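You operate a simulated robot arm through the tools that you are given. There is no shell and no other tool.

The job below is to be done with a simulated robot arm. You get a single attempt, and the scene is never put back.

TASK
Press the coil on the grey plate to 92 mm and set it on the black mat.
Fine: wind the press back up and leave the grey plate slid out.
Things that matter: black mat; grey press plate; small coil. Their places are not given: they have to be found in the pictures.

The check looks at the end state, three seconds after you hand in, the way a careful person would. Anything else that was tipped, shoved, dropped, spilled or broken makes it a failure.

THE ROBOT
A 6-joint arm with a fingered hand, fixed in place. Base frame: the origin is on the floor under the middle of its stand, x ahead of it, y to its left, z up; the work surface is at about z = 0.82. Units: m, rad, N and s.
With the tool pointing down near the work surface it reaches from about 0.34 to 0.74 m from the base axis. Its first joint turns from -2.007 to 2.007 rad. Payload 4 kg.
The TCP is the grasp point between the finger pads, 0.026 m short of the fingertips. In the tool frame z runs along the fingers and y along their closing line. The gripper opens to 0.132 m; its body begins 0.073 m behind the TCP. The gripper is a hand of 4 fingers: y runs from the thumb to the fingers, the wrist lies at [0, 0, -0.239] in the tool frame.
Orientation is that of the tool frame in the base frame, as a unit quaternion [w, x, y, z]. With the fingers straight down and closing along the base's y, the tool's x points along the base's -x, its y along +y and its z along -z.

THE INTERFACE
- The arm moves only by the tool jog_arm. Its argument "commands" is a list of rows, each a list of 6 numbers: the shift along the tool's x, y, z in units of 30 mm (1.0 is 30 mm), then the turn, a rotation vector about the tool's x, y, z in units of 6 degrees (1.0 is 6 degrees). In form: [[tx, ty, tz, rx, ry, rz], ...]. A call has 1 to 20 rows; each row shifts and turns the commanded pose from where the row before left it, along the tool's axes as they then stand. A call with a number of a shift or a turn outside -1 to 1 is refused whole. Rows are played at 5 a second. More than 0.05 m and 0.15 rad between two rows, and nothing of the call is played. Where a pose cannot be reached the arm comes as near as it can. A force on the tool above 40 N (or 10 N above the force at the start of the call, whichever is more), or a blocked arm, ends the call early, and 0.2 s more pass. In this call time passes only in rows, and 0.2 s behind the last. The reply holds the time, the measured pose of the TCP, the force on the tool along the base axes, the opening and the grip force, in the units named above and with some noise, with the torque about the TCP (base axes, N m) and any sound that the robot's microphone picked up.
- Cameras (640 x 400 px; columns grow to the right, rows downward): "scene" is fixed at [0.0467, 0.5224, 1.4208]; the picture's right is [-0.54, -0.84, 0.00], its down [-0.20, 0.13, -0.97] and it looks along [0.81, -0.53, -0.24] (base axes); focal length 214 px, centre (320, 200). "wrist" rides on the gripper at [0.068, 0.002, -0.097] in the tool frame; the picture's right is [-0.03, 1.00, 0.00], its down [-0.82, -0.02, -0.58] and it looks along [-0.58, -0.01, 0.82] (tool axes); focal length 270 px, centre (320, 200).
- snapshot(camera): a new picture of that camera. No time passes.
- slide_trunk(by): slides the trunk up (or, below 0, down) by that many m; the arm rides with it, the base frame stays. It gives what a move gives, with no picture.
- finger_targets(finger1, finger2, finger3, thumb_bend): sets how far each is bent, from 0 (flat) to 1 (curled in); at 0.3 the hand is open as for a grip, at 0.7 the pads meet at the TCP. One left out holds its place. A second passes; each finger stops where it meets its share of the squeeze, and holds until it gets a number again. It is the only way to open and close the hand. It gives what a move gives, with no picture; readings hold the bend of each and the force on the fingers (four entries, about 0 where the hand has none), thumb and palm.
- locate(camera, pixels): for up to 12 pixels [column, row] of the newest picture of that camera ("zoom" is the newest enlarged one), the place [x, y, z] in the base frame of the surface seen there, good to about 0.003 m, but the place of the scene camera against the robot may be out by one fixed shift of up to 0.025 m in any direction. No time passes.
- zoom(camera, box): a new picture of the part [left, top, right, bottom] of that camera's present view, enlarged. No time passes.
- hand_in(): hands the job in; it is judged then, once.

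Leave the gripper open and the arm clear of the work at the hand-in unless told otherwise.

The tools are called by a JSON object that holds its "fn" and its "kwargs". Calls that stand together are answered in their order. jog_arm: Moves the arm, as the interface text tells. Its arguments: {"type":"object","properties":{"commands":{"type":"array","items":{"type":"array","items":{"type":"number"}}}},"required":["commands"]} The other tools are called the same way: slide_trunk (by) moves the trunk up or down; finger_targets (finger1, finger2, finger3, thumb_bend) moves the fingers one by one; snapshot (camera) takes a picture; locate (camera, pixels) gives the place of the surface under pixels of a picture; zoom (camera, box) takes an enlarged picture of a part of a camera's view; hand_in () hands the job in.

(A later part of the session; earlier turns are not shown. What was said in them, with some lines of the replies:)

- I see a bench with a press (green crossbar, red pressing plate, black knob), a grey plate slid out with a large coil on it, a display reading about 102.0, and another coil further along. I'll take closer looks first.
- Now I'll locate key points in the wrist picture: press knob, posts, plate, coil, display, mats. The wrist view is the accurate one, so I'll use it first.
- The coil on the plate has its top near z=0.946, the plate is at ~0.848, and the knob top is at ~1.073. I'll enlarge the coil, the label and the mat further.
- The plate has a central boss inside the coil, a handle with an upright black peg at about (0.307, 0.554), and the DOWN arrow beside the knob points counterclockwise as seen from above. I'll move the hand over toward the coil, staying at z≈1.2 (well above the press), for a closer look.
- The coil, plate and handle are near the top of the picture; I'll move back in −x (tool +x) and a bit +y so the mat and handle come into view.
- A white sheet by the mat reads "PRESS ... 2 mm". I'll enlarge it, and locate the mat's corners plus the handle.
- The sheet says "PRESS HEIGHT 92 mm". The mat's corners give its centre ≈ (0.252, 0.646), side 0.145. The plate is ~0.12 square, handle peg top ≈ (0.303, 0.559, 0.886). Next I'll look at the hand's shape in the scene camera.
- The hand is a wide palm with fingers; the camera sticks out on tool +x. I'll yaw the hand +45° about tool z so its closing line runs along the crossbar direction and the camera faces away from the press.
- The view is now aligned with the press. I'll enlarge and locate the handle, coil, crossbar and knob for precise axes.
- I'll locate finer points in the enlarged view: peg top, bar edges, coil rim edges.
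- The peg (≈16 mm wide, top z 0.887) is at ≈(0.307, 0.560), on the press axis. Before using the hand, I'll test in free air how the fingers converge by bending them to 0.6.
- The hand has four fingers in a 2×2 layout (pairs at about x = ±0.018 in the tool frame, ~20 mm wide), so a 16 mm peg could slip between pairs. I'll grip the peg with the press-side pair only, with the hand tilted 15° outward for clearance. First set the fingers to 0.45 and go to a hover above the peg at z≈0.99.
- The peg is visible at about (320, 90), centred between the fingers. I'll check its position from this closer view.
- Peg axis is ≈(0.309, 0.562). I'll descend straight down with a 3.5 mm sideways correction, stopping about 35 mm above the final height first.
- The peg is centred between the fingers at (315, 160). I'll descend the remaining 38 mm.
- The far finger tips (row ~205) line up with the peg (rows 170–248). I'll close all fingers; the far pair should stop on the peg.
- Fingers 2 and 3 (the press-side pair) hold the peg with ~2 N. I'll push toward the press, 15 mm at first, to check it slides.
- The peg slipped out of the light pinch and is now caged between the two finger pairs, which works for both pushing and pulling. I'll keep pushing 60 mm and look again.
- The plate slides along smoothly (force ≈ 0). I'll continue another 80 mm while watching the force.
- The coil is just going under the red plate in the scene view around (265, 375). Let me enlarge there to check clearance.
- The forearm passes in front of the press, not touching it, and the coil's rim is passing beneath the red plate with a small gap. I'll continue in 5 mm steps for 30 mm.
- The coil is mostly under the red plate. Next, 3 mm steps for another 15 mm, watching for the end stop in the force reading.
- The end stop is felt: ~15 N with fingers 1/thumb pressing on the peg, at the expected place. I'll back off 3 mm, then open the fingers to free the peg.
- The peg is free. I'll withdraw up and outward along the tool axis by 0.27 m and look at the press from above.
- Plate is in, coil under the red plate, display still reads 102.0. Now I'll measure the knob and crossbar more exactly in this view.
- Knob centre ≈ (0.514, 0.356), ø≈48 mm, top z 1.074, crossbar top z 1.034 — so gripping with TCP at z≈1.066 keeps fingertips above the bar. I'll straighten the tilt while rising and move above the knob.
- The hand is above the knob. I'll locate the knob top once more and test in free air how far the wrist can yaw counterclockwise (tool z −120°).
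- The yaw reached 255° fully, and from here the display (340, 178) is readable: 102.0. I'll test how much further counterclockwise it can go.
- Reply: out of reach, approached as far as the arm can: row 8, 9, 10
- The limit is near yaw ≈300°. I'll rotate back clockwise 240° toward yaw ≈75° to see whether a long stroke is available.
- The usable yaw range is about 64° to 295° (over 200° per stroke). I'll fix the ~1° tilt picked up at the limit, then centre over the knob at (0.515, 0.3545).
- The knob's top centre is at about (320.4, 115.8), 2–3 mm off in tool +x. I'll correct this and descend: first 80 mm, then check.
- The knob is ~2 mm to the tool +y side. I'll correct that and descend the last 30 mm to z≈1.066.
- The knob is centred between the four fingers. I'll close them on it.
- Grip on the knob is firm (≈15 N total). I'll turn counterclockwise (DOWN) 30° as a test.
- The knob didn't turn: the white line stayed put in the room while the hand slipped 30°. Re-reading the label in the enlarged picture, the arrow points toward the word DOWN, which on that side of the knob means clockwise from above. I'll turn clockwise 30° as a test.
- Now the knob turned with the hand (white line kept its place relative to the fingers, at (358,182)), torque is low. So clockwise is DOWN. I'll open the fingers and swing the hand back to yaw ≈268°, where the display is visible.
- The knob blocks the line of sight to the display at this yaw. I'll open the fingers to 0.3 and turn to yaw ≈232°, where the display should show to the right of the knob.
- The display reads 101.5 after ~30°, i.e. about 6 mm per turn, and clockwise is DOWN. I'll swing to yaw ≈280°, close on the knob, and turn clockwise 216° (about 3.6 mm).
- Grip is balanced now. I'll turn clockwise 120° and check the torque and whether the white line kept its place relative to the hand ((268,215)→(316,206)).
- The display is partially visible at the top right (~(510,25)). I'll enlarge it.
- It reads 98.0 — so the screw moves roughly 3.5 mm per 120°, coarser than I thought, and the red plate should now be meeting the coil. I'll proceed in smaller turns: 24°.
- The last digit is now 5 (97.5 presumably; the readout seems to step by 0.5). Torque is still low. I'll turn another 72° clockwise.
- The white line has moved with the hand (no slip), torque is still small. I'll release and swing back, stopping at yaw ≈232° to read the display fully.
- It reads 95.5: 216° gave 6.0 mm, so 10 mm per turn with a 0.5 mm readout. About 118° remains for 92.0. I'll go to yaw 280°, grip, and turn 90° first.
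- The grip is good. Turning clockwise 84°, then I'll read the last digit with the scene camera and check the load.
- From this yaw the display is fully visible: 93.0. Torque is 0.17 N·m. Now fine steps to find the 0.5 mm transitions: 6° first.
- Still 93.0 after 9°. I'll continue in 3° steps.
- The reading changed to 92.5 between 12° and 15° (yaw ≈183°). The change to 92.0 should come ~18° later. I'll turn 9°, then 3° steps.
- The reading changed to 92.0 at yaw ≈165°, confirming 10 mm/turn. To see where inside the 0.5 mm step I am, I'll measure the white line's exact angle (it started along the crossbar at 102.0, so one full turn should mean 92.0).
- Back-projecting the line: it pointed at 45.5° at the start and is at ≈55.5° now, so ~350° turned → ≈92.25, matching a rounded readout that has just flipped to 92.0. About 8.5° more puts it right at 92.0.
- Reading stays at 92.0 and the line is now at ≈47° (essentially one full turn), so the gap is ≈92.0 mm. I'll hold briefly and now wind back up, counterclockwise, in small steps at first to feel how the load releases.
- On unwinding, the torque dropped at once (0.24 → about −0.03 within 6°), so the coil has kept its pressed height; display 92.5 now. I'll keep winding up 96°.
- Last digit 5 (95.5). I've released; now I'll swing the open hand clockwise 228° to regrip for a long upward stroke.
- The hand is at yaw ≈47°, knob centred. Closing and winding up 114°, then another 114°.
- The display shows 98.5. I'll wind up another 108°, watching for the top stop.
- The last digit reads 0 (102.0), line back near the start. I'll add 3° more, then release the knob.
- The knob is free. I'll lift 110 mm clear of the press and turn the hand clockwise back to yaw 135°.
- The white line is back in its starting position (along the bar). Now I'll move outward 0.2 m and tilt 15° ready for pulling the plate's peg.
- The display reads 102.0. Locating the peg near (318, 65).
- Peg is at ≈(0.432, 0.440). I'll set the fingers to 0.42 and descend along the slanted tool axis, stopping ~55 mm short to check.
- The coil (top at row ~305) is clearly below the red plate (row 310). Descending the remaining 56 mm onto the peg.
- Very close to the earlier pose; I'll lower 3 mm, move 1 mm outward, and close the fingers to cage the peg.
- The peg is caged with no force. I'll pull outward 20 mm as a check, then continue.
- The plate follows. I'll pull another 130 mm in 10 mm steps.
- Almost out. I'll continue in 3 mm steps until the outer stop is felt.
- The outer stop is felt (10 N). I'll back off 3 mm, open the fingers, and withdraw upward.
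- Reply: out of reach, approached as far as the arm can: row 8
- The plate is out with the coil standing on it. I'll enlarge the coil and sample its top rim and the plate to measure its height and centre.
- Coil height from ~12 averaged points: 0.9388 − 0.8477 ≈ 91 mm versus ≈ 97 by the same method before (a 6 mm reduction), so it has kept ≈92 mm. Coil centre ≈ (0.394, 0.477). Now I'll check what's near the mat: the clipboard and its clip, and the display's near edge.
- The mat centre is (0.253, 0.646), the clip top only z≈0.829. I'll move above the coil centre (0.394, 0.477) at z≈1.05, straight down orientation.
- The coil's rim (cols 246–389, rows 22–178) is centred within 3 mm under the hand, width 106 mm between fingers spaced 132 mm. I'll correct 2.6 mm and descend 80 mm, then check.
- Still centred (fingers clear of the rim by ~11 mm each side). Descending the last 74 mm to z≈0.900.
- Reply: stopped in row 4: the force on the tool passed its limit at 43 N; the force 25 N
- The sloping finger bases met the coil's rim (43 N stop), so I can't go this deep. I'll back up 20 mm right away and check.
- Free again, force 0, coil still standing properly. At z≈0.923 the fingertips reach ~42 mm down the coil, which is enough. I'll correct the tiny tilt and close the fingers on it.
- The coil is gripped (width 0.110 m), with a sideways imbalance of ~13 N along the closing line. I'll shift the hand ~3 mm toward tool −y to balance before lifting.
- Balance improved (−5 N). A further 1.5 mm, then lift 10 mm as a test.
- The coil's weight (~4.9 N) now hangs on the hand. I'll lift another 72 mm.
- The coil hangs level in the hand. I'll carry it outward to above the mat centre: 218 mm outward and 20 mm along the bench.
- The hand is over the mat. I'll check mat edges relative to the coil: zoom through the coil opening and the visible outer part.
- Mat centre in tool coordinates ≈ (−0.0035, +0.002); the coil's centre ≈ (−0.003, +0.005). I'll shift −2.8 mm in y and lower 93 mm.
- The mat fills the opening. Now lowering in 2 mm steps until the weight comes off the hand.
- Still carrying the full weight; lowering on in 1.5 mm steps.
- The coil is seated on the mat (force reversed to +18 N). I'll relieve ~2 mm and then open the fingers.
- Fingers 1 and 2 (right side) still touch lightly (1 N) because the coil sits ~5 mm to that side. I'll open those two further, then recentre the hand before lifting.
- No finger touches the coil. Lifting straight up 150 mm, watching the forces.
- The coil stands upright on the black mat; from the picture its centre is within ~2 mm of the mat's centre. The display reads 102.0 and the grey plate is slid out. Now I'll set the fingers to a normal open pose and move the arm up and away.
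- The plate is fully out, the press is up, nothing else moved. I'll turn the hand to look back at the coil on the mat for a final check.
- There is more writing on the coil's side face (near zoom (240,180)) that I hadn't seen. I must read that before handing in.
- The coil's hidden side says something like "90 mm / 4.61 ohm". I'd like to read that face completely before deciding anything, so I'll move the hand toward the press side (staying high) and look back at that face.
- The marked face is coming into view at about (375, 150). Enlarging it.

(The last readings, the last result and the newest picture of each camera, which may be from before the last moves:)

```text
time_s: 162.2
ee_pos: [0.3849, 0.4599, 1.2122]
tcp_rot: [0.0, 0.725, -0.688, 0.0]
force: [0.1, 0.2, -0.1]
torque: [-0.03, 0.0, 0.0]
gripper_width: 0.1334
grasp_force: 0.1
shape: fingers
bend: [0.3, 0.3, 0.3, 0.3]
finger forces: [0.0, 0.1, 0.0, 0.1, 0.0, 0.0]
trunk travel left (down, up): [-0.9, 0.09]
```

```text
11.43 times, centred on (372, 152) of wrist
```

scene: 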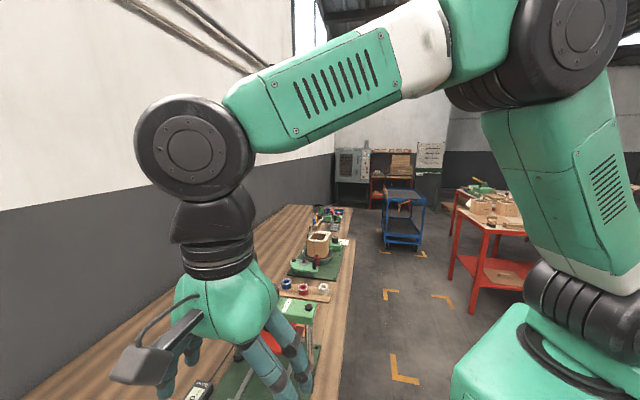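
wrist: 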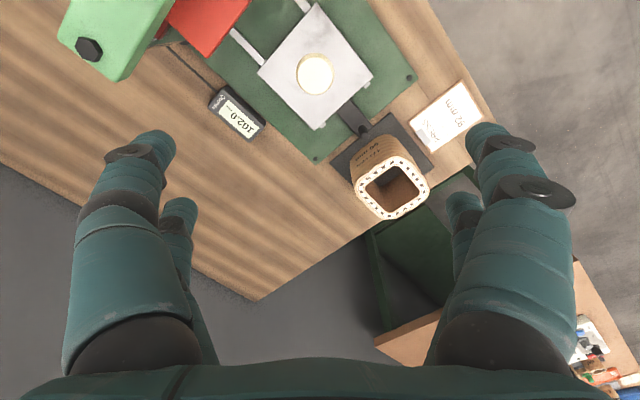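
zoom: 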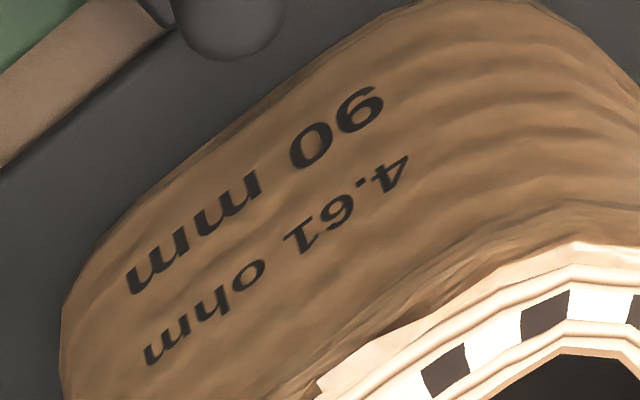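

The label reads "4.61 ohm / 90 mm", just the coil's markings; the job and the card both say 92 mm, which is what I pressed to. The coil is upright on the mat, display 102.0, plate out. I'll now take the arm back up near its starting pose, clear of the work.

{"fn": "jog_arm", "kwargs": {"commands": [[0, 0, -0.8, 0, 0, 1], [0, 0, -0.8, 0, 0, 1], [0, 0, -0.8, 0, 0, 1], [0, 0, -0.8, 0, 0, 1], [0, 0, -0.8, 0, 0, 1], [0, 0, 0, 0, 0, 0.95], [0, 0, 0, 0, 0, 0.95], [0, 0, 0, 0, 0, 0.95], [0, 0, 0, 0, 0, 0.95], [0, 0, 0, 0, 0, 0.95], [0, 0, 0, 0, 0, 0.95], [0, 0, 0, 0, 0, 0.95], [0, 0, 0, 0, 0, 0.95], [0, 0, 0, 0, 0, 0.95], [0, 0, 0, 0, 0, 0.95], [0, 0, 0, 0, 0, 0.95]]}}

{"fn": "jog_arm", "kwargs": {"commands": [[0.13, -0.99, 0, 0, 0, 0], [0.13, -0.99, 0, 0, 0, 0], [0.13, -0.99, 0, 0, 0, 0], [0.13, -0.99, 0, 0, 0, 0], [0.13, -0.99, 0, 0, 0, 0], [0.13, -0.99, 0, 0, 0, 0], [0.13, -0.99, 0, 0, 0, 0]]}}

{"fn": "snapshot", "kwargs": {"camera": "wrist"}}

{"fn": "snapshot", "kwargs": {"camera": "scene"}}

```text
time_s: 165.6
ee_pos: [0.3829, 0.4589, 1.3312]
tcp_rot: [0.0, -0.001, 1.0, 0.0]
force: [-0.1, -0.7, -0.5]
torque: [-0.02, -0.03, 0.0]
gripper_width: 0.1333
grasp_force: 0.0
shape: fingers
bend: [0.3, 0.3, 0.3, 0.3]
finger forces: [0.0, 0.0, 0.0, 0.0, 0.1, 0.1]
trunk travel left (down, up): [-0.9, 0.09]
```

```text
time_s: 167.2
ee_pos: [0.3571, 0.2512, 1.3339]
tcp_rot: [0.001, -0.002, 1.0, 0.0]
force: [-1.0, 0.5, 0.9]
torque: [0.02, -0.04, 0.03]
gripper_width: 0.1335
grasp_force: 0.0
shape: fingers
bend: [0.3, 0.3, 0.3, 0.3]
finger forces: [0.0, 0.1, 0.0, 0.0, 0.0, 0.0]
trunk travel left (down, up): [-0.9, 0.09]
```

```text
taken
```

wrist: 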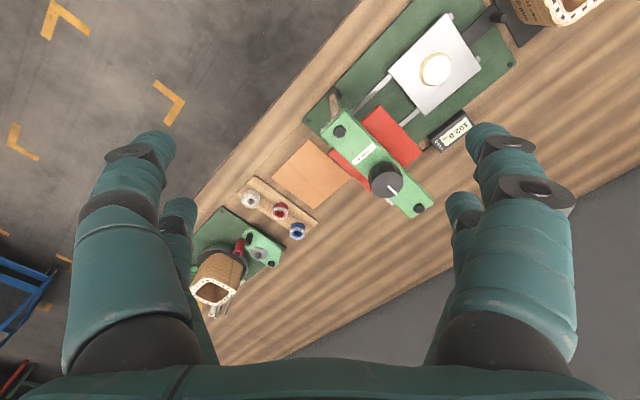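

```text
taken
```

scene: 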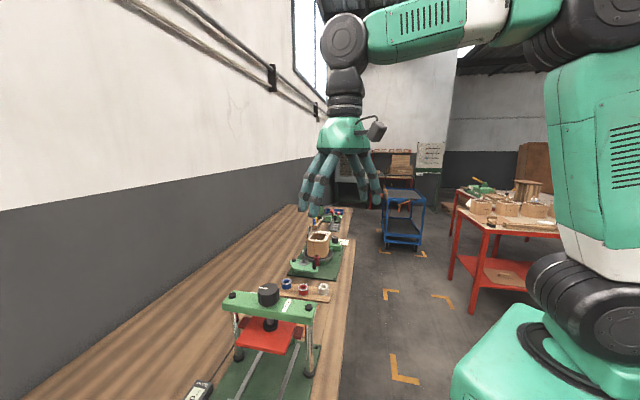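

Compared with the starting picture, the grey plate is slid out in its original place, the press is up at 102.0, the coil is on the black mat, the other items are untouched, and the arm is at its start pose with the hand open. Handing in.

{"fn": "hand_in", "kwargs": {}}

```text
The job is handed in.
```

I pressed the coil to a 92.0 mm reading and stood it upright in the middle of the black mat. I then handed the job in; no result has come back yet.

- **Press height:** The readout moves in 0.5 mm steps. I also checked the knob's line mark, which had turned almost exactly one full turn, matching 92.0 mm. Camera points put the coil about 6 mm shorter than before. The camera can't confirm the absolute height to better than about 1 mm: it gave roughly 91 mm, but it read slightly low before pressing too. The load dropped at once when I wound back, so I saw no sign of the coil springing back.
- **Press and plate:** The press is wound back up to 102.0, and the grey plate is pulled out to its outer stop with nothing on it.
- **Contact to note:** On my first try at picking up the coil, the fingers pushed down on its rim with about 43 N before the arm stopped. I backed off and gripped it higher. The coil looked unchanged afterwards.
- **Markings:** The coil's side is printed "4.61 ohm / 90 mm". I kept to 92 mm because both your instruction and the card on the bench say so.

Nothing else on the bench looked moved. The arm is back near its starting pose with the hand open.
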